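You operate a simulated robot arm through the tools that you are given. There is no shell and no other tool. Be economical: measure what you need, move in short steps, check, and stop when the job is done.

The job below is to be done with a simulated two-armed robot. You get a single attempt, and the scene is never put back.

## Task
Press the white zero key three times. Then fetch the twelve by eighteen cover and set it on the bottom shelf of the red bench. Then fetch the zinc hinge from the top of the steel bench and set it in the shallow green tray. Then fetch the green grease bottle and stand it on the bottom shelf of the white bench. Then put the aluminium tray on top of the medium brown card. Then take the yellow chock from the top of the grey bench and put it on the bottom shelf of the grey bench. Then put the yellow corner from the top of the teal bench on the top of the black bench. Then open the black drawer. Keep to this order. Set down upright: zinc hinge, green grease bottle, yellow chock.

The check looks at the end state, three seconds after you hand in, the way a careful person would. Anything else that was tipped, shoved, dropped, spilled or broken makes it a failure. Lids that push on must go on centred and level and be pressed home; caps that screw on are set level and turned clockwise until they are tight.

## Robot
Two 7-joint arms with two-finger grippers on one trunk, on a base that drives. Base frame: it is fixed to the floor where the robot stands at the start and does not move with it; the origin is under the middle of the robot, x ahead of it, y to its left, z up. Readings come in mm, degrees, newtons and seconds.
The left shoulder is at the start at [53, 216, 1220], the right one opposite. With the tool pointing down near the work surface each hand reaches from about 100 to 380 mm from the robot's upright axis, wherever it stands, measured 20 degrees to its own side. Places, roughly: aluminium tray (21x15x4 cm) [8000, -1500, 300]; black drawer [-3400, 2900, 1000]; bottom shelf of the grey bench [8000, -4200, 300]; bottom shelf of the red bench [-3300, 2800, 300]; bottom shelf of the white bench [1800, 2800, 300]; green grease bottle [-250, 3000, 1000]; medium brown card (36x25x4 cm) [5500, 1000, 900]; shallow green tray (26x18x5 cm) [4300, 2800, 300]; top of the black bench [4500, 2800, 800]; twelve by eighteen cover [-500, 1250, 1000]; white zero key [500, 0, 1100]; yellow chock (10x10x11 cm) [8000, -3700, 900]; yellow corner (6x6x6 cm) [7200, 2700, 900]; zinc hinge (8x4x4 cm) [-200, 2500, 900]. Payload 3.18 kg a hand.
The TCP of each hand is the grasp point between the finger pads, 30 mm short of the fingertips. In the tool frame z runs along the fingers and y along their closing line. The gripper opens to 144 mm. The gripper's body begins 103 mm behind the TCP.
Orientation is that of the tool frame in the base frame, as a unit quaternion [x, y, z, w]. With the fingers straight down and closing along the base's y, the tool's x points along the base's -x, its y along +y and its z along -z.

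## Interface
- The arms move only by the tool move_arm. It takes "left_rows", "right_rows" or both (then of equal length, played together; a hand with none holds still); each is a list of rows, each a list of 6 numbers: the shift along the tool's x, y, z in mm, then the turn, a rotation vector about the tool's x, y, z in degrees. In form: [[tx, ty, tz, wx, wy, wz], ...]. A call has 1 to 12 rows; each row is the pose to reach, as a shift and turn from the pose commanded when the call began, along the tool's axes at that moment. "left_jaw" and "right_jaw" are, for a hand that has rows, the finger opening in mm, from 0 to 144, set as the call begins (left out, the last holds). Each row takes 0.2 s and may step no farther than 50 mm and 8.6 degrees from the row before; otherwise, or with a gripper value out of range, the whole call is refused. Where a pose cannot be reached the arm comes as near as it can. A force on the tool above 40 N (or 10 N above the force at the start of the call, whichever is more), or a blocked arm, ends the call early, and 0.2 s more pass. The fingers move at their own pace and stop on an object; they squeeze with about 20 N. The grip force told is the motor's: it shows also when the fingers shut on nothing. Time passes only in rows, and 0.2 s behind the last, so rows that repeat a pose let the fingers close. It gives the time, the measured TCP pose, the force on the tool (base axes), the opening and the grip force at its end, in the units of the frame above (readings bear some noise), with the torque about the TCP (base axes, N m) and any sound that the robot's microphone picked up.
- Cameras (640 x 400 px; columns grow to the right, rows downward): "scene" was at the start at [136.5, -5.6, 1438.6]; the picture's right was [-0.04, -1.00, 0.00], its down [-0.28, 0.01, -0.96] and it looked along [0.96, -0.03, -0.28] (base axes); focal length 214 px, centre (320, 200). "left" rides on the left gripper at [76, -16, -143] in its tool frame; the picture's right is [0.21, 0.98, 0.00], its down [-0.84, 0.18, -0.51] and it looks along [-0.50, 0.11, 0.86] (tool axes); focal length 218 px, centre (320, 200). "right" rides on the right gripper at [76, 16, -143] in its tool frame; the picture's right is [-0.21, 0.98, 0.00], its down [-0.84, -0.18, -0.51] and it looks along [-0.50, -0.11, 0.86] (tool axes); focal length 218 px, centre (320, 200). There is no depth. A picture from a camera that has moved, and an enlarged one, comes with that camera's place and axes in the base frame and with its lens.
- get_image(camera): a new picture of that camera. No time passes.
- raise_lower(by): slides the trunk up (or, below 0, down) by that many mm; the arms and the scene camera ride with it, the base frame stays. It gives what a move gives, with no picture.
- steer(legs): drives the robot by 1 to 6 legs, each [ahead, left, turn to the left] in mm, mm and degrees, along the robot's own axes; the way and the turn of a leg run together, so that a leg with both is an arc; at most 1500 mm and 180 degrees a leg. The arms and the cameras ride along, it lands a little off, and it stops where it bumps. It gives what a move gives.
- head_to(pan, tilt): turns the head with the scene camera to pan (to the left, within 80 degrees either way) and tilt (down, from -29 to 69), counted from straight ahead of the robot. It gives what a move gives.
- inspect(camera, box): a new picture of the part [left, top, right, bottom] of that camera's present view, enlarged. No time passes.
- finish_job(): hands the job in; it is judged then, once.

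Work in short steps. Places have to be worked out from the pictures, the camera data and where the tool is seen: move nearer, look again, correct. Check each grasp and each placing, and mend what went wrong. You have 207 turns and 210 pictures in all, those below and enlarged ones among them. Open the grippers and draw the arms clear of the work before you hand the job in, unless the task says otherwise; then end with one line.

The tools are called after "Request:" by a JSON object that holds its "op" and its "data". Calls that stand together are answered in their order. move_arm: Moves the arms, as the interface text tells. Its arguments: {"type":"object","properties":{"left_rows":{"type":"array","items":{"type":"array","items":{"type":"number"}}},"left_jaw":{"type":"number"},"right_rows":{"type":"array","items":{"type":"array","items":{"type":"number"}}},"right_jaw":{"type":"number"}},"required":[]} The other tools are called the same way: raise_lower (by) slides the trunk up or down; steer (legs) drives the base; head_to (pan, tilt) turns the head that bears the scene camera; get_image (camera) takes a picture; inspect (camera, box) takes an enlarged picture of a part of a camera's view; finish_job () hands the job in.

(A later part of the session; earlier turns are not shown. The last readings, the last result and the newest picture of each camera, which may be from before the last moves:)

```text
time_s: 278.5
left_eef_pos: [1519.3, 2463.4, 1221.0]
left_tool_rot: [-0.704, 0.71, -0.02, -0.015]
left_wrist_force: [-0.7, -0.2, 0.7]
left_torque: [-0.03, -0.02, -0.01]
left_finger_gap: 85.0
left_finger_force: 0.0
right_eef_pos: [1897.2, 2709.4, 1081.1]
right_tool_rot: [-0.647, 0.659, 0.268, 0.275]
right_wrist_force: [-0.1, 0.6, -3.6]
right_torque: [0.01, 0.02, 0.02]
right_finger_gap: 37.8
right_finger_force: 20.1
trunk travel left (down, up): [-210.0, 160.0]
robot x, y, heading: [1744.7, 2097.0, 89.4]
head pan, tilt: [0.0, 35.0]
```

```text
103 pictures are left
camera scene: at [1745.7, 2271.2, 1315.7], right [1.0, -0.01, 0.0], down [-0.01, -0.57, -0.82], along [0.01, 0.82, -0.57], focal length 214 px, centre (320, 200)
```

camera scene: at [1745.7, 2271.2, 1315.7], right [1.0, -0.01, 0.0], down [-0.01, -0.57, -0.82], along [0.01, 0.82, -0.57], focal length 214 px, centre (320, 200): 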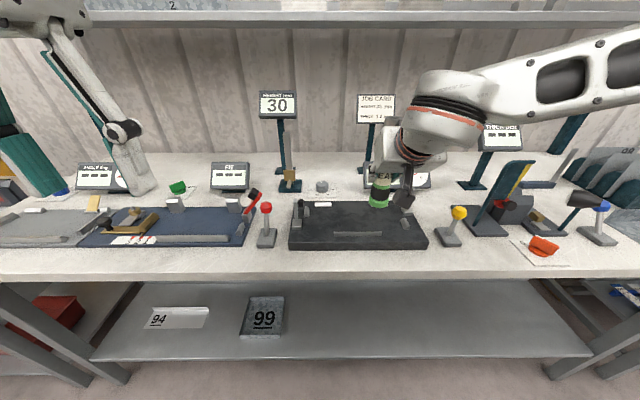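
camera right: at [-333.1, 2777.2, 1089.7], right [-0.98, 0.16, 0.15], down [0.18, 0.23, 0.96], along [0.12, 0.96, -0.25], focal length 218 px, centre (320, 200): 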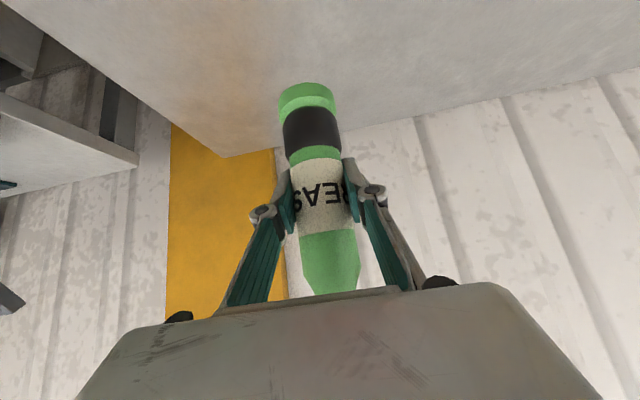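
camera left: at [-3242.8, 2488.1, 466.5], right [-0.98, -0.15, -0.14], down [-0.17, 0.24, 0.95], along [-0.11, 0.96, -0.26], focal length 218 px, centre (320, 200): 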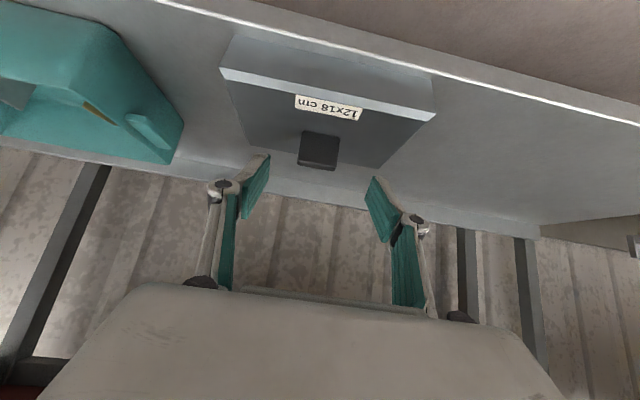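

I ended closer than intended but nothing was touched. The white bench shelf has free space right of plates 94/99, e.g. x≈1900, y≈2740. I back away 570 mm and run the lowering sequence.

Request:
{"op": "steer", "data": {"legs": [[-570, 0, 0.5]]}}

Request:
{"op": "raise_lower", "data": {"by": -115}}

Request:
{"op": "move_arm", "data": {"right_rows": [[30, 0, 30, 0, 0, 0], [55, 0, 68, 0, 0, 0], [72, 0, 110, 0, 0, 0], [84, 0, 152, 0, 0, 0], [92, 0, 195, 0, 0, 0], [98, 0, 239, 0, 0, 0], [100, 0, 283, 0, 0, 0], [100, 0, 325, 0, 0, 0]]}}

```text
time_s: 281.7
left_eef_pos: [1512.7, 1892.7, 1221.2]
left_tool_rot: [-0.707, 0.707, -0.02, -0.014]
left_wrist_force: [0.1, -0.2, 0.8]
left_torque: [0.04, -0.03, 0.02]
left_finger_gap: 84.6
left_finger_force: 0.1
right_eef_pos: [1889.3, 2139.8, 1080.8]
right_tool_rot: [-0.649, 0.657, 0.269, 0.275]
right_wrist_force: [-0.1, 0.1, -3.4]
right_torque: [0.0, -0.02, -0.04]
right_finger_gap: 37.5
right_finger_force: 20.1
trunk travel left (down, up): [-210.0, 160.0]
robot x, y, heading: [1743.0, 1530.0, 89.9]
head pan, tilt: [0.0, 35.0]
```

```text
time_s: 283.2
left_eef_pos: [1513.8, 1891.7, 1108.8]
left_tool_rot: [-0.707, 0.707, -0.02, -0.012]
left_wrist_force: [-0.2, 0.6, 1.2]
left_torque: [0.02, -0.02, -0.02]
left_finger_gap: 85.0
left_finger_force: 0.1
right_eef_pos: [1889.3, 2139.0, 967.3]
right_tool_rot: [-0.649, 0.656, 0.27, 0.275]
right_wrist_force: [0.1, -0.9, -3.4]
right_torque: [-0.03, 0.0, -0.05]
right_finger_gap: 37.7
right_finger_force: 20.0
trunk travel left (down, up): [-95.0, 275.0]
robot x, y, heading: [1740.3, 1528.4, 89.7]
head pan, tilt: [0.0, 35.0]
```

```text
time_s: 285.0
left_eef_pos: [1514.1, 1894.2, 1105.8]
left_tool_rot: [0.708, -0.706, 0.021, 0.014]
left_wrist_force: [-1.0, 0.1, 0.0]
left_torque: [-0.02, -0.02, -0.03]
left_finger_gap: 85.4
left_finger_force: 0.1
right_eef_pos: [1892.5, 2300.6, 663.2]
right_tool_rot: [-0.651, 0.656, 0.268, 0.272]
right_wrist_force: [0.7, 0.1, -3.6]
right_torque: [-0.05, 0.01, -0.01]
right_finger_gap: 37.6
right_finger_force: 20.1
trunk travel left (down, up): [-95.0, 275.0]
robot x, y, heading: [1745.4, 1528.2, 89.9]
head pan, tilt: [0.0, 35.0]
```

Request:
{"op": "raise_lower", "data": {"by": -80}}

Request:
{"op": "move_arm", "data": {"right_rows": [[-2, 0, 40, 0, 0, 0], [-4, 0, 80, 0, 0, 0], [-6, 0, 120, 0, 0, 0], [-9, 0, 160, 0, 0, 0], [-11, 0, 199, 0, 0, 0]]}}

Request:
{"op": "get_image", "data": {"camera": "scene"}}

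Request:
{"op": "get_image", "data": {"camera": "right"}}

```text
time_s: 286.1
left_eef_pos: [1512.5, 1891.2, 1028.9]
left_tool_rot: [0.707, -0.707, 0.019, 0.013]
left_wrist_force: [-0.3, -0.3, 0.0]
left_torque: [0.07, 0.01, -0.04]
left_finger_gap: 85.0
left_finger_force: 0.1
right_eef_pos: [1891.0, 2299.7, 588.1]
right_tool_rot: [-0.65, 0.656, 0.27, 0.274]
right_wrist_force: [0.2, 0.1, -3.1]
right_torque: [-0.04, 0.02, 0.0]
right_finger_gap: 37.7
right_finger_force: 20.2
trunk travel left (down, up): [-15.0, 355.0]
robot x, y, heading: [1742.3, 1526.8, 89.9]
head pan, tilt: [0.0, 35.0]
```

```text
time_s: 287.4
left_eef_pos: [1512.5, 1895.9, 1026.7]
left_tool_rot: [0.707, -0.706, 0.022, 0.015]
left_wrist_force: [-0.2, 0.5, -0.6]
left_torque: [-0.03, -0.04, 0.0]
left_finger_gap: 84.7
left_finger_force: 0.2
right_eef_pos: [1895.1, 2449.2, 452.7]
right_tool_rot: [-0.65, 0.656, 0.269, 0.273]
right_wrist_force: [0.4, 0.3, -3.5]
right_torque: [-0.01, 0.03, 0.02]
right_finger_gap: 37.8
right_finger_force: 20.1
trunk travel left (down, up): [-15.0, 355.0]
robot x, y, heading: [1742.6, 1527.2, 89.5]
head pan, tilt: [0.0, 35.0]
```

```text
102 pictures are left
camera scene: at [1741.5, 1894.6, 1076.6], right [1.0, 0.0, 0.0], down [0.0, -0.57, -0.82], along [0.0, 0.82, -0.57], focal length 214 px, centre (320, 200)
```

scene: 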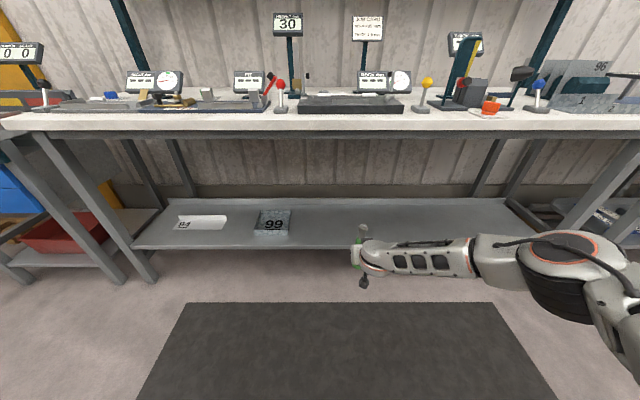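

```text
101 pictures are left
camera right: at [1877.7, 2293.1, 498.2], right [-0.98, 0.16, 0.15], down [0.18, 0.23, 0.96], along [0.12, 0.96, -0.26], focal length 218 px, centre (320, 200)
```

right: 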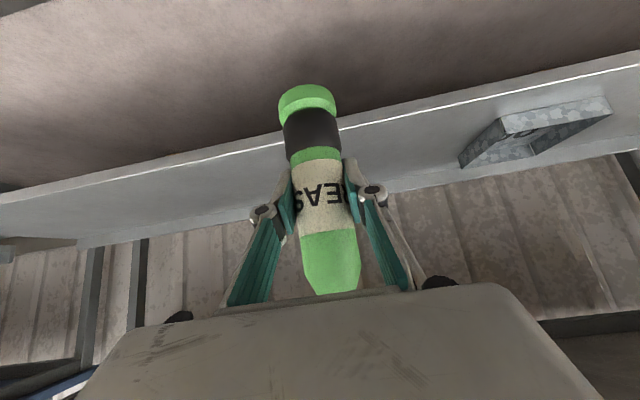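

Bottle base z≈370 is above the shelf (~305), edge y≈2610. I drive 285 ahead.

Request:
{"op": "steer", "data": {"legs": [[285, 0, 0.3]]}}

Request:
{"op": "move_arm", "data": {"right_rows": [[12, 0, 12, 0, 0, 0], [24, 0, 24, 0, 0, 0], [32, 0, 32, 0, 0, 0], [36, 0, 36, 0, 0, 0], [40, 0, 40, 0, 0, 0], [44, 0, 44, 0, 0, 0]]}}

Request:
{"op": "get_image", "data": {"camera": "right"}}

Request:
{"op": "inspect", "data": {"camera": "scene", "box": [280, 180, 440, 280]}}

```text
time_s: 289.3
left_eef_pos: [1510.9, 2177.6, 1025.5]
left_tool_rot: [0.71, -0.704, 0.021, 0.014]
left_wrist_force: [-0.3, 0.8, 0.6]
left_torque: [-0.01, -0.03, 0.01]
left_finger_gap: 84.8
left_finger_force: 0.0
right_eef_pos: [1889.2, 2734.2, 452.7]
right_tool_rot: [-0.652, 0.653, 0.27, 0.273]
right_wrist_force: [0.3, 0.3, -4.4]
right_torque: [-0.02, -0.03, 0.0]
right_finger_gap: 37.8
right_finger_force: 19.9
trunk travel left (down, up): [-15.0, 355.0]
robot x, y, heading: [1741.4, 1811.8, 90.2]
head pan, tilt: [0.0, 35.0]
```

```text
time_s: 290.7
left_eef_pos: [1510.5, 2177.3, 1026.8]
left_tool_rot: [0.709, -0.705, 0.02, 0.014]
left_wrist_force: [0.7, 0.0, 0.5]
left_torque: [-0.01, 0.01, 0.0]
left_finger_gap: 85.3
left_finger_force: 0.1
right_eef_pos: [1890.0, 2734.7, 391.5]
right_tool_rot: [-0.652, 0.653, 0.27, 0.273]
right_wrist_force: [0.4, 0.4, -3.7]
right_torque: [0.02, 0.0, 0.02]
right_finger_gap: 38.0
right_finger_force: 19.9
trunk travel left (down, up): [-15.0, 355.0]
robot x, y, heading: [1740.4, 1812.6, 90.0]
head pan, tilt: [0.0, 35.0]
```

```text
100 pictures are left
camera right: at [1873.2, 2578.0, 437.0], right [-0.98, 0.15, 0.15], down [0.18, 0.23, 0.96], along [0.11, 0.96, -0.26], focal length 218 px, centre (320, 200)
```

right: 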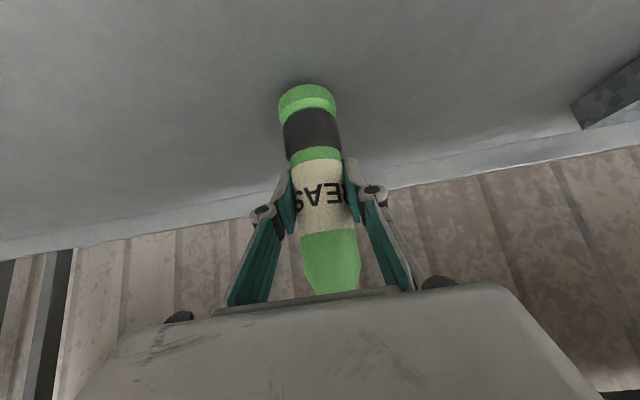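

```text
4.00 times, centred on (360, 230) of scene
camera zoom: at [1739.1, 2178.3, 1076.9], right [1.0, 0.0, 0.0], down [0.0, -0.57, -0.82], along [0.0, 0.82, -0.57], focal length 858 px, centre (160, 80)
```

zoom: 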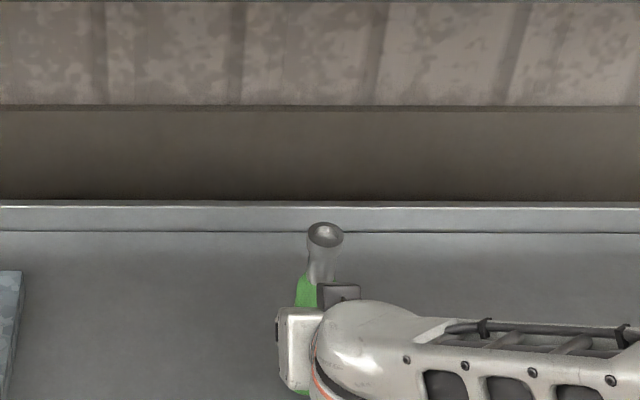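

Over the shelf, shadow close beneath. I lower in 3 mm steps to contact.

Request:
{"op": "move_arm", "data": {"right_rows": [[2, 0, 2, 0, 0, 0], [4, 0, 4, 0, 0, 0], [6, 0, 6, 0, 0, 0], [8, 0, 8, 0, 0, 0], [10, 0, 10, 0, 0, 0], [12, 0, 12, 0, 0, 0]]}}

```text
time_s: 292.1
left_eef_pos: [1509.6, 2174.8, 1027.6]
left_tool_rot: [0.709, -0.705, 0.019, 0.014]
left_wrist_force: [-0.2, 0.7, -0.9]
left_torque: [0.01, -0.01, -0.01]
left_finger_gap: 84.6
left_finger_force: 0.1
right_eef_pos: [1888.6, 2736.8, 378.5]
right_tool_rot: [-0.651, 0.653, 0.272, 0.275]
right_wrist_force: [2.1, -2.6, 13.9]
right_torque: [0.05, 0.0, 0.06]
right_finger_gap: 37.9
right_finger_force: 20.3
trunk travel left (down, up): [-15.0, 355.0]
robot x, y, heading: [1743.3, 1809.5, 90.4]
head pan, tilt: [0.0, 35.0]
```

Contact at 14 N. I open the fingers and back the robot straight out.

Request:
{"op": "move_arm", "data": {"right_rows": [[0, 0, 0, 0, 0, 0], [-1, 0, -1, 0, 0, 0], [-1, 0, -1, 0, 0, 0]], "right_jaw": 100}}

Request:
{"op": "get_image", "data": {"camera": "right"}}

```text
time_s: 292.9
left_eef_pos: [1509.9, 2175.8, 1027.3]
left_tool_rot: [0.709, -0.705, 0.021, 0.013]
left_wrist_force: [0.4, -0.2, 0.7]
left_torque: [-0.02, 0.02, 0.04]
left_finger_gap: 84.9
left_finger_force: 0.0
right_eef_pos: [1888.6, 2734.4, 374.5]
right_tool_rot: [-0.652, 0.654, 0.27, 0.272]
right_wrist_force: [0.3, -0.4, 0.5]
right_torque: [0.01, -0.01, 0.01]
right_finger_gap: 99.8
right_finger_force: 0.0
trunk travel left (down, up): [-15.0, 355.0]
robot x, y, heading: [1742.2, 1812.8, 90.4]
head pan, tilt: [0.0, 35.0]
```

```text
98 pictures are left
camera right: at [1872.9, 2578.1, 421.8], right [-0.98, 0.15, 0.15], down [0.18, 0.23, 0.96], along [0.11, 0.96, -0.26], focal length 218 px, centre (320, 200)
```

right: 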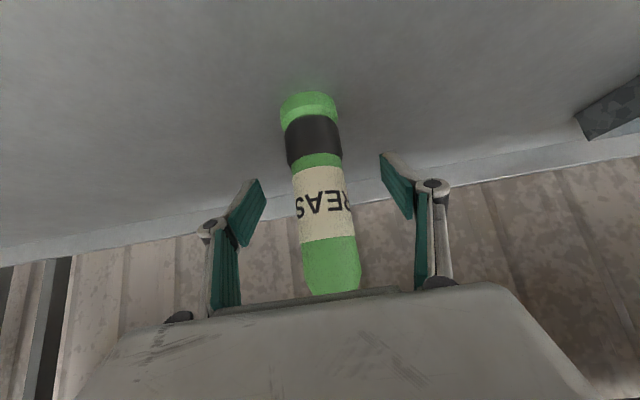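

Request:
{"op": "steer", "data": {"legs": [[-320, 0, -0.4]]}}

Request:
{"op": "raise_lower", "data": {"by": 200}}

Request:
{"op": "move_arm", "data": {"right_rows": [[-10, 0, -42, 0, 0, 0], [-20, 0, -85, 0, 0, 0], [-30, 0, -128, 0, 0, 0], [-40, 0, -170, 0, 0, 0], [-50, 0, -212, 0, 0, 0], [-60, 0, -255, 0, 0, 0], [-70, 0, -298, 0, 0, 0], [-80, 0, -340, 0, 0, 0], [-90, 0, -380, 0, 0, 0], [-110, 0, -420, 0, 0, 0]]}}

Request:
{"op": "get_image", "data": {"camera": "scene"}}

```text
time_s: 295.1
left_eef_pos: [1512.8, 1855.1, 1027.0]
left_tool_rot: [0.708, -0.706, 0.019, 0.013]
left_wrist_force: [-0.1, -1.2, 0.9]
left_torque: [0.06, -0.03, 0.01]
left_finger_gap: 84.9
left_finger_force: 0.1
right_eef_pos: [1894.2, 2412.9, 376.0]
right_tool_rot: [-0.65, 0.656, 0.269, 0.274]
right_wrist_force: [0.0, 0.3, -0.1]
right_torque: [-0.02, -0.04, 0.0]
right_finger_gap: 99.9
right_finger_force: 0.1
trunk travel left (down, up): [-15.0, 355.0]
robot x, y, heading: [1743.1, 1486.5, 90.0]
head pan, tilt: [0.0, 35.0]
```

```text
time_s: 297.2
left_eef_pos: [1513.7, 1857.2, 1225.9]
left_tool_rot: [-0.707, 0.707, -0.021, -0.015]
left_wrist_force: [-0.1, 0.0, -0.2]
left_torque: [-0.05, -0.04, 0.0]
left_finger_gap: 85.0
left_finger_force: 0.0
right_eef_pos: [1894.9, 2490.1, 1002.9]
right_tool_rot: [-0.564, 0.57, 0.421, 0.423]
right_wrist_force: [0.1, 0.0, -0.2]
right_torque: [0.01, 0.02, -0.01]
right_finger_gap: 99.9
right_finger_force: 0.0
trunk travel left (down, up): [-215.0, 155.0]
robot x, y, heading: [1740.2, 1491.4, 90.0]
head pan, tilt: [0.0, 35.0]
```

```text
time_s: 299.4
left_eef_pos: [1512.6, 1854.5, 1227.9]
left_tool_rot: [-0.707, 0.707, -0.02, -0.013]
left_wrist_force: [-0.4, -0.9, 0.7]
left_torque: [0.01, 0.02, 0.0]
left_finger_gap: 84.6
left_finger_force: 0.1
right_eef_pos: [1892.7, 2117.5, 1232.6]
right_tool_rot: [-0.563, 0.57, 0.422, 0.425]
right_wrist_force: [-0.5, 0.2, 0.7]
right_torque: [0.04, 0.03, 0.02]
right_finger_gap: 100.1
right_finger_force: 0.0
trunk travel left (down, up): [-215.0, 155.0]
robot x, y, heading: [1742.8, 1489.5, 89.8]
head pan, tilt: [0.0, 35.0]
```

```text
97 pictures are left
camera scene: at [1740.9, 1659.0, 1321.4], right [1.0, 0.0, 0.0], down [0.0, -0.57, -0.82], along [0.0, 0.82, -0.57], focal length 214 px, centre (320, 200)
```

scene: 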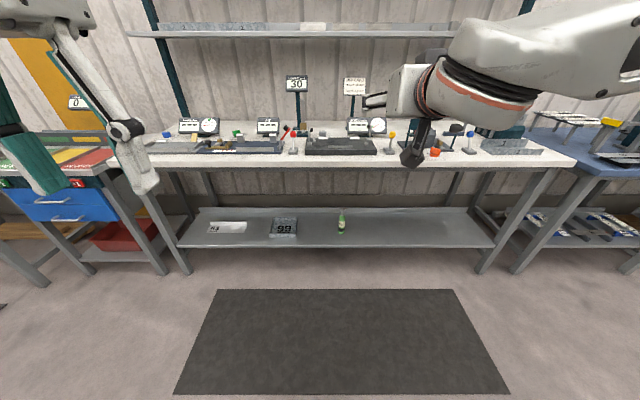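

The bottle stands on the white bench's shelf. Next the aluminium tray near (8000,-1500); I turn east, tuck the right hand, and travel, looking around.

Request:
{"op": "steer", "data": {"legs": [[0, 0, -90], [1450, 200, 0], [1450, 150, 0]]}}

Request:
{"op": "head_to", "data": {"pan": -15, "tilt": 15}}

Request:
{"op": "get_image", "data": {"camera": "scene"}}

```text
time_s: 317.4
left_eef_pos: [5022.8, 2055.2, 1227.0]
left_tool_rot: [0.0, 1.0, -0.004, -0.025]
left_wrist_force: [0.2, 0.2, -0.4]
left_torque: [0.01, 0.0, -0.01]
left_finger_gap: 84.8
left_finger_force: 0.0
right_eef_pos: [5285.1, 1675.2, 1231.3]
right_tool_rot: [0.005, 0.802, -0.002, 0.598]
right_wrist_force: [0.2, 0.3, 0.1]
right_torque: [0.01, -0.02, 0.02]
right_finger_gap: 99.8
right_finger_force: 0.1
trunk travel left (down, up): [-215.0, 155.0]
robot x, y, heading: [4656.7, 1826.8, -0.1]
head pan, tilt: [0.0, 35.0]
```

```text
time_s: 318.2
left_eef_pos: [5022.4, 2054.3, 1227.2]
left_tool_rot: [0.0, 1.0, -0.005, -0.025]
left_wrist_force: [0.4, -0.6, -0.3]
left_torque: [0.02, 0.01, 0.0]
left_finger_gap: 85.0
left_finger_force: 0.1
right_eef_pos: [5285.5, 1675.4, 1231.3]
right_tool_rot: [0.006, 0.802, -0.003, 0.597]
right_wrist_force: [-0.2, 0.9, -0.4]
right_torque: [-0.03, 0.0, 0.03]
right_finger_gap: 100.0
right_finger_force: 0.0
trunk travel left (down, up): [-215.0, 155.0]
robot x, y, heading: [4655.4, 1828.2, -0.0]
head pan, tilt: [-15.0, 15.0]
```

```text
96 pictures are left
camera scene: at [4830.3, 1799.9, 1352.9], right [-0.26, -0.97, 0.0], down [-0.25, 0.07, -0.97], along [0.93, -0.25, -0.26], focal length 214 px, centre (320, 200)
```

scene: 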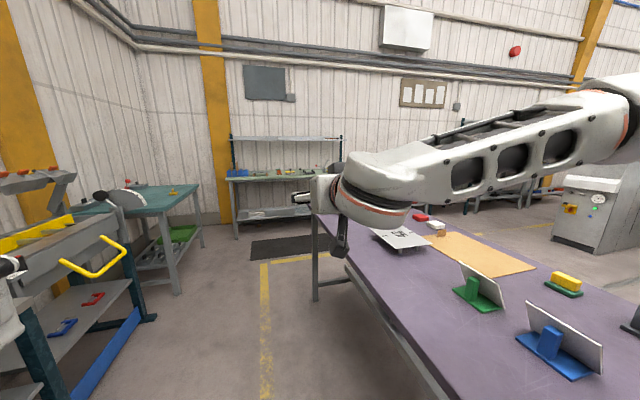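

The purple bench to my right carries the flat brown card at about (5464, 954). I continue east to x≈6900 and look south.

Request:
{"op": "steer", "data": {"legs": [[1450, 0, 0], [800, 0, 0]]}}

Request:
{"op": "head_to", "data": {"pan": -60, "tilt": 15}}

Request:
{"op": "get_image", "data": {"camera": "scene"}}

```text
time_s: 329.4
left_eef_pos: [7282.4, 2083.1, 1228.1]
left_tool_rot: [-0.008, 1.0, -0.004, -0.025]
left_wrist_force: [0.1, 0.3, 0.4]
left_torque: [0.01, -0.03, 0.01]
left_finger_gap: 84.9
left_finger_force: 0.2
right_eef_pos: [7553.0, 1708.5, 1231.3]
right_tool_rot: [-0.001, 0.801, 0.002, 0.598]
right_wrist_force: [0.6, 0.2, 0.6]
right_torque: [-0.01, -0.01, -0.01]
right_finger_gap: 99.8
right_finger_force: 0.1
trunk travel left (down, up): [-215.0, 155.0]
robot x, y, heading: [6922.7, 1851.5, 0.8]
head pan, tilt: [-15.0, 15.0]
```

```text
time_s: 330.5
left_eef_pos: [7282.1, 2083.8, 1227.2]
left_tool_rot: [-0.009, 1.0, -0.004, -0.025]
left_wrist_force: [0.1, -0.6, -1.0]
left_torque: [0.01, 0.01, 0.01]
left_finger_gap: 85.3
left_finger_force: 0.1
right_eef_pos: [7553.1, 1709.2, 1230.2]
right_tool_rot: [-0.002, 0.801, 0.003, 0.598]
right_wrist_force: [1.1, 0.1, -0.2]
right_torque: [-0.02, 0.02, -0.01]
right_finger_gap: 100.0
right_finger_force: 0.1
trunk travel left (down, up): [-215.0, 155.0]
robot x, y, heading: [6922.1, 1849.7, 0.7]
head pan, tilt: [-60.0, 15.0]
```

```text
95 pictures are left
camera scene: at [7053.2, 1767.3, 1352.9], right [-0.86, -0.51, 0.0], down [-0.13, 0.22, -0.97], along [0.5, -0.83, -0.26], focal length 214 px, centre (320, 200)
```

scene: 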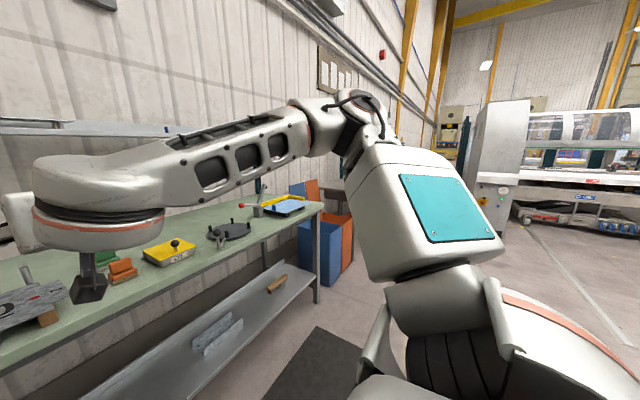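

I turn right to face south and look along the aisle.

Request:
{"op": "steer", "data": {"legs": [[0, 0, -90.7]]}}

Request:
{"op": "head_to", "data": {"pan": 15, "tilt": 15}}

Request:
{"op": "get_image", "data": {"camera": "scene"}}

```text
time_s: 334.8
left_eef_pos: [7156.6, 1487.2, 1226.4]
left_tool_rot: [0.7, 0.714, 0.014, -0.02]
left_wrist_force: [0.0, 0.0, 0.0]
left_torque: [-0.01, -0.03, -0.02]
left_finger_gap: 85.0
left_finger_force: 0.1
right_eef_pos: [6781.5, 1218.7, 1231.0]
right_tool_rot: [0.566, 0.569, -0.42, 0.424]
right_wrist_force: [0.1, 0.1, -0.6]
right_torque: [0.0, 0.01, 0.02]
right_finger_gap: 99.9
right_finger_force: 0.0
trunk travel left (down, up): [-215.0, 155.0]
robot x, y, heading: [6921.4, 1850.6, -89.0]
head pan, tilt: [-60.0, 15.0]
```

```text
time_s: 336.2
left_eef_pos: [7156.7, 1487.7, 1226.6]
left_tool_rot: [0.7, 0.714, 0.014, -0.02]
left_wrist_force: [-0.3, -0.7, 0.0]
left_torque: [0.01, 0.01, 0.03]
left_finger_gap: 85.0
left_finger_force: 0.1
right_eef_pos: [6782.9, 1216.9, 1231.2]
right_tool_rot: [0.566, 0.569, -0.42, 0.424]
right_wrist_force: [-0.4, -0.4, 0.0]
right_torque: [-0.03, 0.02, 0.0]
right_finger_gap: 99.7
right_finger_force: 0.1
trunk travel left (down, up): [-215.0, 155.0]
robot x, y, heading: [6922.9, 1846.7, -89.0]
head pan, tilt: [15.0, 15.0]
```

```text
94 pictures are left
camera scene: at [6948.0, 1672.2, 1352.9], right [-0.96, -0.27, 0.0], down [-0.07, 0.25, -0.97], along [0.26, -0.93, -0.26], focal length 214 px, centre (320, 200)
```

scene: 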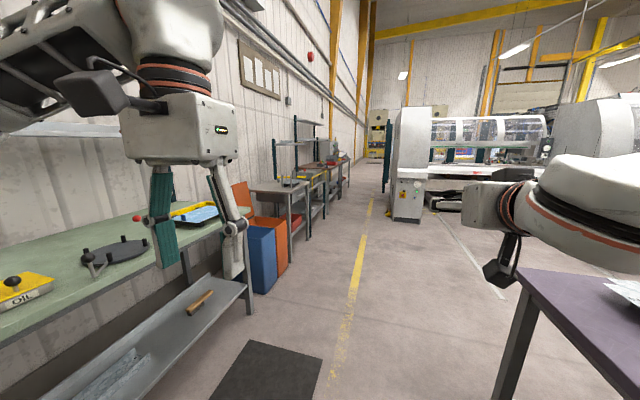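

The aisle south is clear. I drive 2400 mm south and look left at the east benches.

Request:
{"op": "steer", "data": {"legs": [[1200, 0, -1], [1200, 0, 0]]}}

Request:
{"op": "head_to", "data": {"pan": 40, "tilt": 25}}

Request:
{"op": "get_image", "data": {"camera": "scene"}}

```text
time_s: 348.0
left_eef_pos: [7162.7, -913.1, 1227.0]
left_tool_rot: [0.705, 0.709, 0.014, -0.021]
left_wrist_force: [0.5, 0.3, 0.3]
left_torque: [0.03, 0.02, -0.01]
left_finger_gap: 84.9
left_finger_force: 0.0
right_eef_pos: [6785.4, -1175.4, 1231.6]
right_tool_rot: [0.569, 0.565, -0.423, 0.421]
right_wrist_force: [0.6, 0.2, 0.8]
right_torque: [-0.02, 0.01, 0.01]
right_finger_gap: 100.0
right_finger_force: 0.0
trunk travel left (down, up): [-215.0, 155.0]
robot x, y, heading: [6937.1, -545.8, -90.3]
head pan, tilt: [15.0, 15.0]
```

```text
time_s: 348.9
left_eef_pos: [7163.1, -911.9, 1226.6]
left_tool_rot: [0.705, 0.708, 0.015, -0.021]
left_wrist_force: [-0.4, -0.2, 0.1]
left_torque: [0.0, -0.03, 0.0]
left_finger_gap: 85.0
left_finger_force: 0.1
right_eef_pos: [6784.4, -1175.4, 1231.9]
right_tool_rot: [0.569, 0.565, -0.423, 0.422]
right_wrist_force: [0.8, -0.1, -0.8]
right_torque: [0.0, -0.03, -0.03]
right_finger_gap: 100.0
right_finger_force: 0.0
trunk travel left (down, up): [-215.0, 155.0]
robot x, y, heading: [6935.4, -545.8, -90.0]
head pan, tilt: [40.0, 25.0]
```

```text
93 pictures are left
camera scene: at [6992.2, -704.3, 1336.7], right [-0.77, -0.64, 0.0], down [-0.27, 0.32, -0.91], along [0.58, -0.69, -0.42], focal length 214 px, centre (320, 200)
```

scene: 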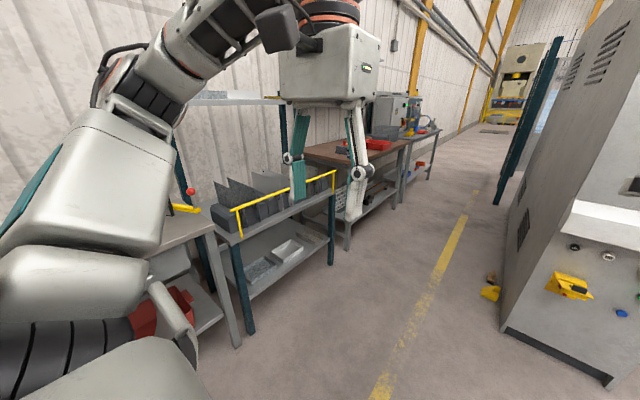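

The rack bench (front x≈7870, y −1083…−1960) has two trays on its low shelf. I drive to y≈-1450 and turn left to face it.

Request:
{"op": "steer", "data": {"legs": [[880, 0, 0], [0, 0, 90]]}}

Request:
{"op": "head_to", "data": {"pan": 0, "tilt": 35}}

Request:
{"op": "get_image", "data": {"camera": "scene"}}

Request:
{"op": "inspect", "data": {"camera": "scene", "box": [220, 120, 420, 245]}}

```text
time_s: 357.3
left_eef_pos: [7301.4, -1188.5, 1227.8]
left_tool_rot: [0.0, 1.0, -0.004, -0.025]
left_wrist_force: [0.4, 0.1, 0.3]
left_torque: [0.0, -0.01, 0.01]
left_finger_gap: 85.2
left_finger_force: 0.0
right_eef_pos: [7562.6, -1566.4, 1231.9]
right_tool_rot: [0.005, 0.802, -0.003, 0.598]
right_wrist_force: [-0.6, 0.4, -0.4]
right_torque: [0.0, -0.02, -0.03]
right_finger_gap: 100.0
right_finger_force: 0.0
trunk travel left (down, up): [-215.0, 155.0]
robot x, y, heading: [6940.0, -1421.3, -0.2]
head pan, tilt: [40.0, 25.0]
```

```text
time_s: 358.3
left_eef_pos: [7300.6, -1188.5, 1226.8]
left_tool_rot: [-0.001, 1.0, -0.004, -0.024]
left_wrist_force: [-0.3, 0.3, -0.2]
left_torque: [0.01, -0.02, -0.03]
left_finger_gap: 85.1
left_finger_force: 0.0
right_eef_pos: [7563.3, -1567.5, 1232.8]
right_tool_rot: [0.005, 0.801, -0.002, 0.598]
right_wrist_force: [0.1, -0.4, -0.3]
right_torque: [0.01, 0.0, 0.01]
right_finger_gap: 99.8
right_finger_force: 0.1
trunk travel left (down, up): [-215.0, 155.0]
robot x, y, heading: [6934.7, -1415.5, -0.4]
head pan, tilt: [0.0, 35.0]
```

```text
92 pictures are left
camera scene: at [7106.9, -1419.2, 1321.0], right [0.0, -1.0, 0.0], down [-0.57, 0.0, -0.82], along [0.82, 0.0, -0.57], focal length 214 px, centre (320, 200)
```

scene: 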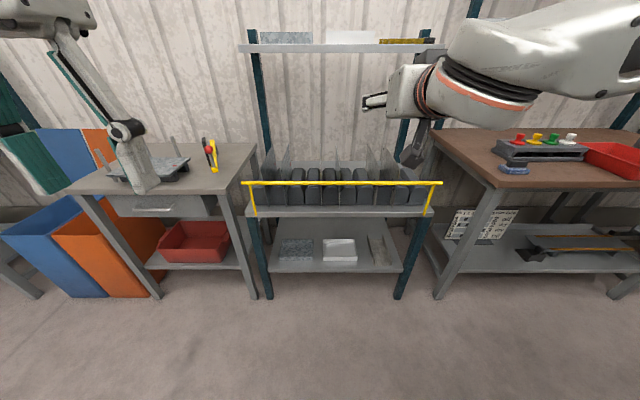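

```text
3.20 times, centred on (320, 182) of scene
camera zoom: at [7106.9, -1419.2, 1321.0], right [0.0, -1.0, 0.0], down [-0.57, 0.0, -0.82], along [0.82, 0.0, -0.57], focal length 686 px, centre (320, 256)
```

zoom: 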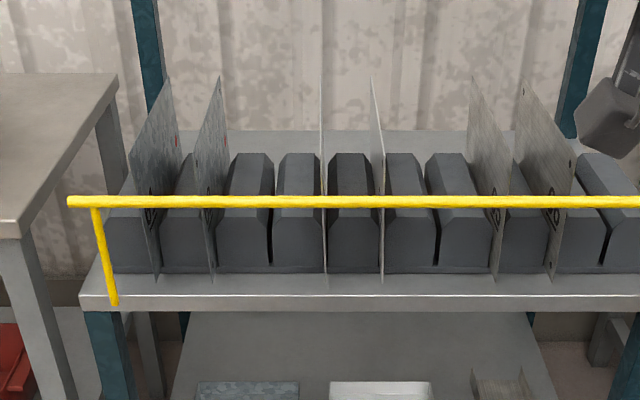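

Request:
{"op": "inspect", "data": {"camera": "scene", "box": [250, 205, 410, 305]}}

```text
4.00 times, centred on (330, 255) of scene
camera zoom: at [7106.9, -1419.2, 1321.0], right [0.0, -1.0, 0.0], down [-0.57, 0.0, -0.82], along [0.82, 0.0, -0.57], focal length 858 px, centre (280, -20)
```

zoom: 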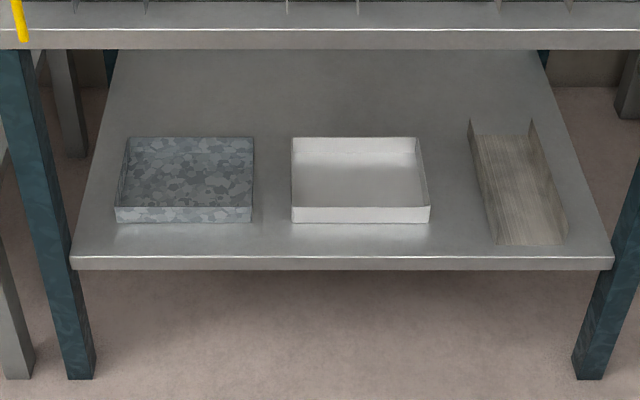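

Identified: galvanised tray left, bright aluminium tray in the middle (x≈7955–8105, y −1435…−1645, rim z≈336), channel right. It's too wide for one hand and the rack legs hinder two arms inside, so the plan is: pull it ~90 mm toward me by its left wall with the right hand, then lift it with both hands. First I position and pose the right hand.

Request:
{"op": "steer", "data": {"legs": [[-90, 85, 0.3]]}}

Request:
{"op": "move_arm", "data": {"right_rows": [[36, 12, 11, 0, 7.2, 0], [72, 24, 22, 0, 14.4, 0], [108, 36, 33, 0, 21.5, 0], [143, 47, 44, 0, 28.5, 0]], "right_jaw": 50}}

Request:
{"op": "raise_lower", "data": {"by": -120}}

```text
time_s: 359.8
left_eef_pos: [7207.7, -1101.2, 1227.1]
left_tool_rot: [-0.003, 1.0, -0.006, -0.024]
left_wrist_force: [0.3, -0.4, 0.0]
left_torque: [-0.01, -0.03, -0.03]
left_finger_gap: 85.1
left_finger_force: 0.0
right_eef_pos: [7473.9, -1479.3, 1230.7]
right_tool_rot: [0.002, 0.802, -0.001, 0.598]
right_wrist_force: [0.1, 1.2, 1.0]
right_torque: [-0.01, -0.01, 0.02]
right_finger_gap: 99.6
right_finger_force: 0.1
trunk travel left (down, up): [-215.0, 155.0]
robot x, y, heading: [6842.8, -1331.3, 0.3]
head pan, tilt: [0.0, 35.0]
```

```text
time_s: 360.8
left_eef_pos: [7209.5, -1102.9, 1225.6]
left_tool_rot: [-0.004, 1.0, -0.004, -0.024]
left_wrist_force: [0.8, -0.4, -0.1]
left_torque: [-0.01, -0.01, -0.01]
left_finger_gap: 84.8
left_finger_force: 0.0
right_eef_pos: [7476.3, -1433.7, 1083.6]
right_tool_rot: [0.002, 0.924, 0.001, 0.382]
right_wrist_force: [-0.5, -0.3, 0.9]
right_torque: [-0.01, -0.01, -0.01]
right_finger_gap: 50.1
right_finger_force: 0.1
trunk travel left (down, up): [-215.0, 155.0]
robot x, y, heading: [6845.5, -1328.0, 0.4]
head pan, tilt: [0.0, 35.0]
```

```text
time_s: 362.2
left_eef_pos: [7207.0, -1101.9, 1107.7]
left_tool_rot: [-0.003, 1.0, -0.004, -0.022]
left_wrist_force: [-0.6, 0.1, 0.1]
left_torque: [-0.04, -0.05, -0.02]
left_finger_gap: 84.8
left_finger_force: 0.0
right_eef_pos: [7473.4, -1432.2, 965.5]
right_tool_rot: [0.001, 0.923, 0.001, 0.384]
right_wrist_force: [-0.9, -0.1, 0.5]
right_torque: [0.02, 0.0, 0.04]
right_finger_gap: 49.9
right_finger_force: 0.0
trunk travel left (down, up): [-95.0, 275.0]
robot x, y, heading: [6846.6, -1333.1, 0.1]
head pan, tilt: [0.0, 35.0]
```

Request:
{"op": "move_arm", "data": {"right_rows": [[30, 0, 30, 0, 0, 0], [55, 0, 68, 0, 0, 0], [72, 0, 110, 0, 0, 0], [84, 0, 152, 0, 0, 0], [92, 0, 195, 0, 0, 0], [98, 0, 239, 0, 0, 0], [100, 0, 283, 0, 0, 0], [100, 0, 325, 0, 0, 0]]}}

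Request:
{"op": "raise_lower", "data": {"by": -85}}

Request:
{"op": "move_arm", "data": {"right_rows": [[-2, 0, 40, 0, 0, 0], [-4, 0, 80, 0, 0, 0], [-6, 0, 120, 0, 0, 0], [-9, 0, 160, 0, 0, 0], [-9, 0, 187, 0, 0, 0]]}}

Request:
{"op": "get_image", "data": {"camera": "right"}}

Request:
{"op": "get_image", "data": {"camera": "scene"}}

```text
time_s: 364.1
left_eef_pos: [7209.6, -1101.2, 1106.3]
left_tool_rot: [-0.003, 1.0, -0.004, -0.025]
left_wrist_force: [0.2, -0.2, -0.2]
left_torque: [-0.01, 0.03, 0.01]
left_finger_gap: 85.0
left_finger_force: 0.1
right_eef_pos: [7634.3, -1432.3, 659.7]
right_tool_rot: [0.001, 0.925, 0.0, 0.381]
right_wrist_force: [0.6, -0.3, -0.4]
right_torque: [0.02, 0.0, 0.02]
right_finger_gap: 50.0
right_finger_force: 0.1
trunk travel left (down, up): [-95.0, 275.0]
robot x, y, heading: [6850.4, -1330.9, 0.5]
head pan, tilt: [0.0, 35.0]
```

```text
time_s: 365.3
left_eef_pos: [7207.5, -1102.2, 1022.7]
left_tool_rot: [-0.005, 1.0, -0.005, -0.023]
left_wrist_force: [0.4, 0.3, 0.9]
left_torque: [0.01, -0.03, 0.0]
left_finger_gap: 85.4
left_finger_force: 0.0
right_eef_pos: [7634.0, -1431.1, 579.0]
right_tool_rot: [0.002, 0.924, 0.0, 0.383]
right_wrist_force: [-0.2, -0.1, -0.2]
right_torque: [0.0, 0.03, 0.02]
right_finger_gap: 49.8
right_finger_force: 0.0
trunk travel left (down, up): [-10.0, 360.0]
robot x, y, heading: [6844.5, -1336.5, 0.2]
head pan, tilt: [0.0, 35.0]
```

```text
time_s: 366.5
left_eef_pos: [7208.3, -1101.8, 1022.2]
left_tool_rot: [-0.004, 1.0, -0.005, -0.024]
left_wrist_force: [0.9, 0.3, -0.1]
left_torque: [0.01, -0.02, 0.03]
left_finger_gap: 85.1
left_finger_force: 0.1
right_eef_pos: [7773.3, -1432.4, 449.7]
right_tool_rot: [0.001, 0.924, 0.001, 0.382]
right_wrist_force: [-0.1, -0.4, 0.0]
right_torque: [0.02, -0.03, 0.02]
right_finger_gap: 49.9
right_finger_force: 0.1
trunk travel left (down, up): [-10.0, 360.0]
robot x, y, heading: [6845.9, -1331.5, 0.4]
head pan, tilt: [0.0, 35.0]
```

```text
89 pictures are left
camera right: at [7618.9, -1416.9, 497.5], right [0.15, 0.98, 0.15], down [0.24, -0.18, 0.95], along [0.96, -0.11, -0.26], focal length 218 px, centre (320, 200)
```

right: 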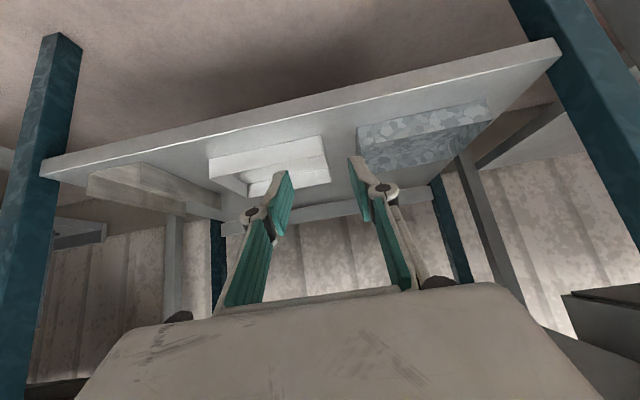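

```text
88 pictures are left
camera scene: at [7215.9, -1333.5, 1070.8], right [0.0, -1.0, 0.0], down [-0.57, 0.0, -0.82], along [0.82, 0.0, -0.57], focal length 214 px, centre (320, 200)
```

scene: 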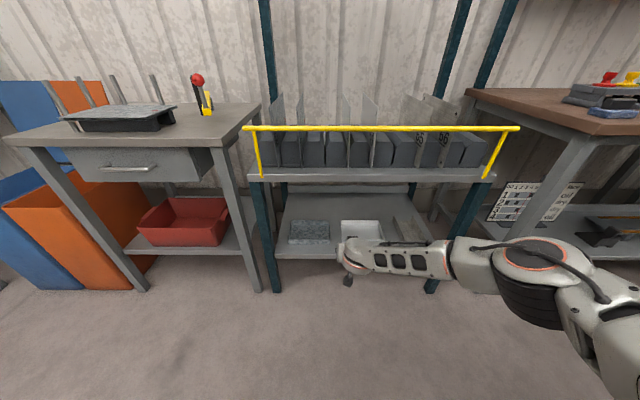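

The tray's front-left rim corner is at about (7952,-1436), matching the hand's y. I lower to z≈405 and drive in ~205 mm so the fingers come above the left wall.

Request:
{"op": "move_arm", "data": {"right_rows": [[16, 0, 16, 0, 0, 0], [32, 2, 32, 0, 0, 0]]}}

Request:
{"op": "steer", "data": {"legs": [[205, 0, -0.3]]}}

Request:
{"op": "get_image", "data": {"camera": "right"}}

Request:
{"op": "inspect", "data": {"camera": "scene", "box": [260, 190, 420, 290]}}

```text
time_s: 367.1
left_eef_pos: [7208.8, -1103.1, 1021.1]
left_tool_rot: [-0.003, 1.0, -0.005, -0.024]
left_wrist_force: [0.6, 0.8, -0.2]
left_torque: [0.01, 0.05, -0.01]
left_finger_gap: 84.7
left_finger_force: 0.1
right_eef_pos: [7772.5, -1430.5, 404.8]
right_tool_rot: [0.002, 0.924, 0.0, 0.382]
right_wrist_force: [0.5, -0.7, 0.5]
right_torque: [0.0, -0.02, -0.01]
right_finger_gap: 50.0
right_finger_force: 0.0
trunk travel left (down, up): [-10.0, 360.0]
robot x, y, heading: [6843.9, -1330.2, 0.3]
head pan, tilt: [0.0, 35.0]
```

```text
time_s: 368.7
left_eef_pos: [7414.3, -1104.2, 1022.1]
left_tool_rot: [-0.001, 1.0, -0.003, -0.025]
left_wrist_force: [0.7, 0.1, -0.5]
left_torque: [0.01, 0.0, 0.01]
left_finger_gap: 85.2
left_finger_force: 0.1
right_eef_pos: [7974.3, -1437.9, 403.3]
right_tool_rot: [0.006, 0.924, -0.001, 0.382]
right_wrist_force: [-0.2, -0.2, -0.4]
right_torque: [0.05, -0.01, 0.02]
right_finger_gap: 49.7
right_finger_force: 0.1
trunk travel left (down, up): [-10.0, 360.0]
robot x, y, heading: [7048.1, -1331.0, -0.2]
head pan, tilt: [0.0, 35.0]
```

```text
87 pictures are left
camera right: at [7820.3, -1420.7, 451.7], right [0.16, 0.98, 0.15], down [0.24, -0.18, 0.95], along [0.96, -0.12, -0.26], focal length 218 px, centre (320, 200)
```

right: 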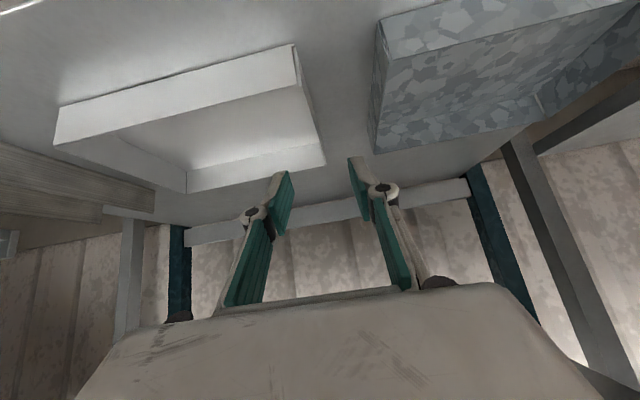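

```text
4.00 times, centred on (340, 240) of scene
camera zoom: at [7419.0, -1336.2, 1070.8], right [0.0, -1.0, 0.0], down [-0.57, 0.0, -0.82], along [0.82, 0.0, -0.57], focal length 858 px, centre (240, 40)
```

zoom: 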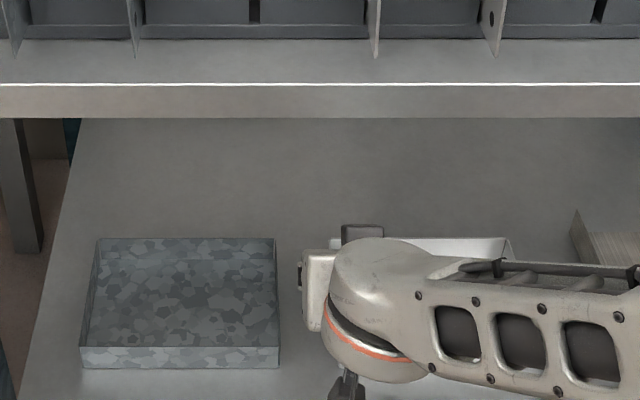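

Left wall at y≈-1439, hand centred on it. I lower 66 mm so the fingers straddle the wall.

Request:
{"op": "move_arm", "data": {"right_rows": [[14, 0, 14, 0, 0, 0], [28, 0, 28, 0, 0, 0], [38, 0, 38, 0, 0, 0], [42, 0, 42, 0, 0, 0], [46, 0, 46, 0, 0, 0]]}}

Request:
{"op": "get_image", "data": {"camera": "right"}}

```text
time_s: 369.9
left_eef_pos: [7413.8, -1105.0, 1022.9]
left_tool_rot: [-0.001, 1.0, -0.005, -0.024]
left_wrist_force: [-1.3, 0.9, -0.1]
left_torque: [-0.01, -0.01, -0.02]
left_finger_gap: 84.8
left_finger_force: 0.0
right_eef_pos: [7973.0, -1438.1, 340.4]
right_tool_rot: [0.006, 0.924, -0.001, 0.383]
right_wrist_force: [0.1, -1.0, -0.2]
right_torque: [0.02, 0.04, 0.0]
right_finger_gap: 50.0
right_finger_force: 0.0
trunk travel left (down, up): [-10.0, 360.0]
robot x, y, heading: [7045.5, -1327.8, -0.1]
head pan, tilt: [0.0, 35.0]
```

```text
85 pictures are left
camera right: at [7819.3, -1421.2, 386.7], right [0.16, 0.98, 0.15], down [0.24, -0.18, 0.95], along [0.96, -0.12, -0.26], focal length 218 px, centre (320, 200)
```

right: 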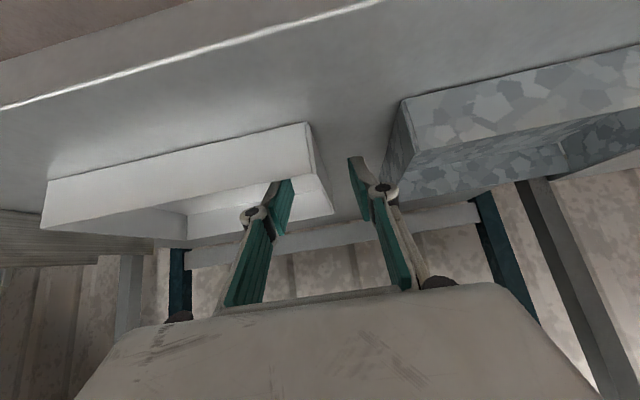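

The wall is between the fingers. I close and do a tiny test lift to feel the weight.

Request:
{"op": "move_arm", "data": {"right_rows": [[0, 0, 0, 0, 0, 0], [0, 0, 0, 0, 0, 0], [0, 0, 0, 0, 0, 0]], "right_jaw": 0}}

Request:
{"op": "move_arm", "data": {"right_rows": [[-4, 0, -4, 0, 0, 0], [-8, 0, -8, 0, 0, 0], [-14, 0, -14, 0, 0, 0]]}}

Request:
{"op": "get_image", "data": {"camera": "right"}}

```text
time_s: 370.7
left_eef_pos: [7413.7, -1105.1, 1021.7]
left_tool_rot: [0.0, 1.0, -0.005, -0.024]
left_wrist_force: [-1.1, -0.3, 1.5]
left_torque: [0.0, 0.01, -0.02]
left_finger_gap: 85.2
left_finger_force: 0.0
right_eef_pos: [7973.3, -1438.8, 339.1]
right_tool_rot: [0.007, 0.924, -0.002, 0.382]
right_wrist_force: [-0.1, -1.0, 0.6]
right_torque: [-0.2, 0.18, 0.16]
right_finger_gap: 6.1
right_finger_force: 19.9
trunk travel left (down, up): [-10.0, 360.0]
robot x, y, heading: [7045.7, -1333.3, -0.2]
head pan, tilt: [0.0, 35.0]
```

```text
time_s: 371.5
left_eef_pos: [7413.7, -1104.8, 1022.0]
left_tool_rot: [0.0, 1.0, -0.005, -0.025]
left_wrist_force: [-1.2, 0.2, 0.5]
left_torque: [-0.03, -0.02, 0.0]
left_finger_gap: 84.7
left_finger_force: 0.0
right_eef_pos: [7979.7, -1436.3, 352.9]
right_tool_rot: [0.005, 0.924, -0.002, 0.381]
right_wrist_force: [-0.5, 0.2, -2.0]
right_torque: [0.24, 0.12, 0.02]
right_finger_gap: 5.7
right_finger_force: 20.6
right hand out of reach, approached as far as the arm can: row 2, 3
trunk travel left (down, up): [-10.0, 360.0]
robot x, y, heading: [7046.3, -1335.0, -0.1]
head pan, tilt: [0.0, 35.0]
```

```text
84 pictures are left
camera right: at [7826.8, -1419.2, 401.1], right [0.16, 0.98, 0.15], down [0.24, -0.18, 0.95], along [0.96, -0.12, -0.26], focal length 218 px, centre (320, 200)
```

right: 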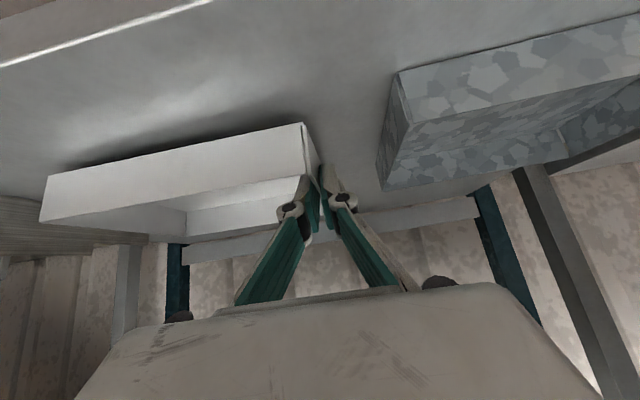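

The tray is light (2 N) and lifts level with a single-wall grip, so one hand will do. I raise the trunk a little and back out slowly.

Request:
{"op": "raise_lower", "data": {"by": 20}}

Request:
{"op": "steer", "data": {"legs": [[-150, 0, 0], [-170, 0, 0]]}}

Request:
{"op": "get_image", "data": {"camera": "right"}}

Request:
{"op": "get_image", "data": {"camera": "scene"}}

```text
time_s: 372.1
left_eef_pos: [7415.2, -1105.1, 1041.7]
left_tool_rot: [0.0, 1.0, -0.005, -0.026]
left_wrist_force: [0.1, -0.5, -0.1]
left_torque: [0.03, 0.08, 0.03]
left_finger_gap: 84.9
left_finger_force: 0.1
right_eef_pos: [7998.9, -1435.0, 404.7]
right_tool_rot: [0.006, 0.916, 0.0, 0.4]
right_wrist_force: [-0.9, 0.7, -3.3]
right_torque: [0.32, 0.0, -0.01]
right_finger_gap: 6.0
right_finger_force: 20.2
trunk travel left (down, up): [-30.0, 340.0]
robot x, y, heading: [7054.3, -1330.0, -0.2]
head pan, tilt: [0.0, 35.0]
```

```text
time_s: 374.6
left_eef_pos: [7094.3, -1103.3, 1041.9]
left_tool_rot: [-0.001, 1.0, -0.005, -0.024]
left_wrist_force: [-0.7, -0.6, 0.6]
left_torque: [-0.01, 0.0, 0.02]
left_finger_gap: 84.9
left_finger_force: 0.0
right_eef_pos: [7680.6, -1433.4, 409.2]
right_tool_rot: [0.006, 0.915, -0.002, 0.403]
right_wrist_force: [0.3, 0.1, -2.7]
right_torque: [0.29, 0.12, 0.01]
right_finger_gap: 6.0
right_finger_force: 20.1
trunk travel left (down, up): [-30.0, 340.0]
robot x, y, heading: [6729.0, -1329.8, -0.2]
head pan, tilt: [0.0, 35.0]
```

```text
83 pictures are left
camera right: at [7524.7, -1416.6, 449.4], right [0.15, 0.98, 0.16], down [0.19, -0.18, 0.96], along [0.97, -0.11, -0.22], focal length 218 px, centre (320, 200)
```

right: 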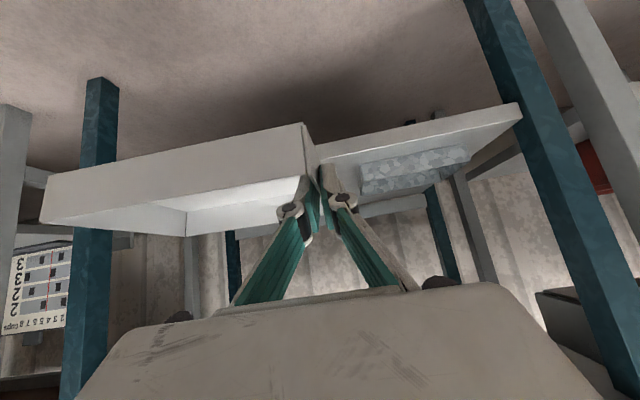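

```text
82 pictures are left
camera scene: at [7084.6, -1335.0, 1096.2], right [0.0, -1.0, 0.0], down [-0.57, 0.0, -0.82], along [0.82, 0.0, -0.57], focal length 214 px, centre (320, 200)
```

scene: 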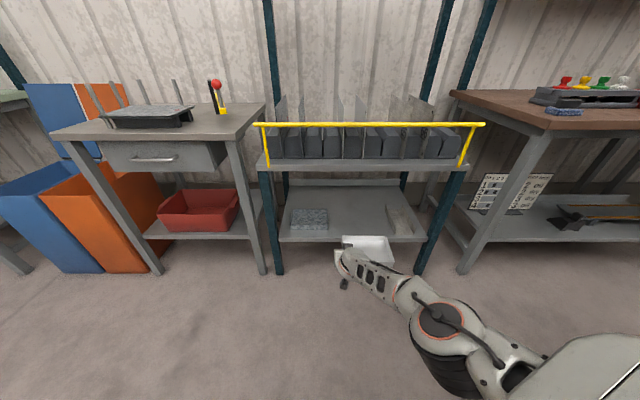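

Tray out, level. I retract the hand to ~870 mm forward and up a bit before raising the trunk, to avoid an arm jump.

Request:
{"op": "move_arm", "data": {"right_rows": [[2, 0, -25, 0, 0, 0], [3, 0, -50, 0, 0, 0], [4, 0, -77, 0, 0, 0], [6, 0, -103, 0, 0, 0]]}}

Request:
{"op": "raise_lower", "data": {"by": 90}}

Request:
{"op": "get_image", "data": {"camera": "right"}}

```text
time_s: 375.6
left_eef_pos: [7093.9, -1102.8, 1041.3]
left_tool_rot: [-0.001, 1.0, -0.004, -0.023]
left_wrist_force: [0.7, 0.9, 0.1]
left_torque: [0.0, -0.01, -0.02]
left_finger_gap: 84.8
left_finger_force: 0.2
right_eef_pos: [7599.6, -1433.9, 472.8]
right_tool_rot: [0.004, 0.915, 0.0, 0.403]
right_wrist_force: [0.3, 0.2, -3.1]
right_torque: [0.28, 0.12, 0.0]
right_finger_gap: 6.1
right_finger_force: 19.7
trunk travel left (down, up): [-30.0, 340.0]
robot x, y, heading: [6729.5, -1333.8, -0.2]
head pan, tilt: [0.0, 35.0]
```

```text
time_s: 376.8
left_eef_pos: [7096.2, -1103.9, 1131.1]
left_tool_rot: [-0.001, 1.0, -0.004, -0.027]
left_wrist_force: [0.6, -0.4, -0.5]
left_torque: [0.03, 0.06, 0.03]
left_finger_gap: 85.0
left_finger_force: 0.1
right_eef_pos: [7600.2, -1432.2, 558.9]
right_tool_rot: [0.005, 0.916, -0.001, 0.4]
right_wrist_force: [-0.7, -0.5, -3.2]
right_torque: [0.29, 0.05, -0.03]
right_finger_gap: 6.0
right_finger_force: 20.0
trunk travel left (down, up): [-120.0, 250.0]
robot x, y, heading: [6729.8, -1329.8, -0.4]
head pan, tilt: [0.0, 35.0]
```

```text
81 pictures are left
camera right: at [7444.0, -1416.0, 600.4], right [0.15, 0.98, 0.16], down [0.2, -0.18, 0.96], along [0.97, -0.11, -0.22], focal length 218 px, centre (320, 200)
```

right: 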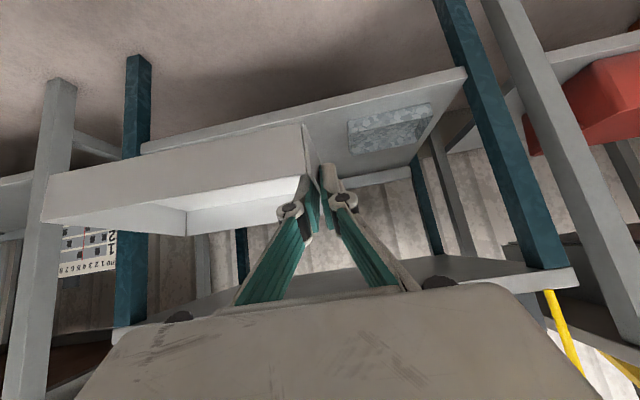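

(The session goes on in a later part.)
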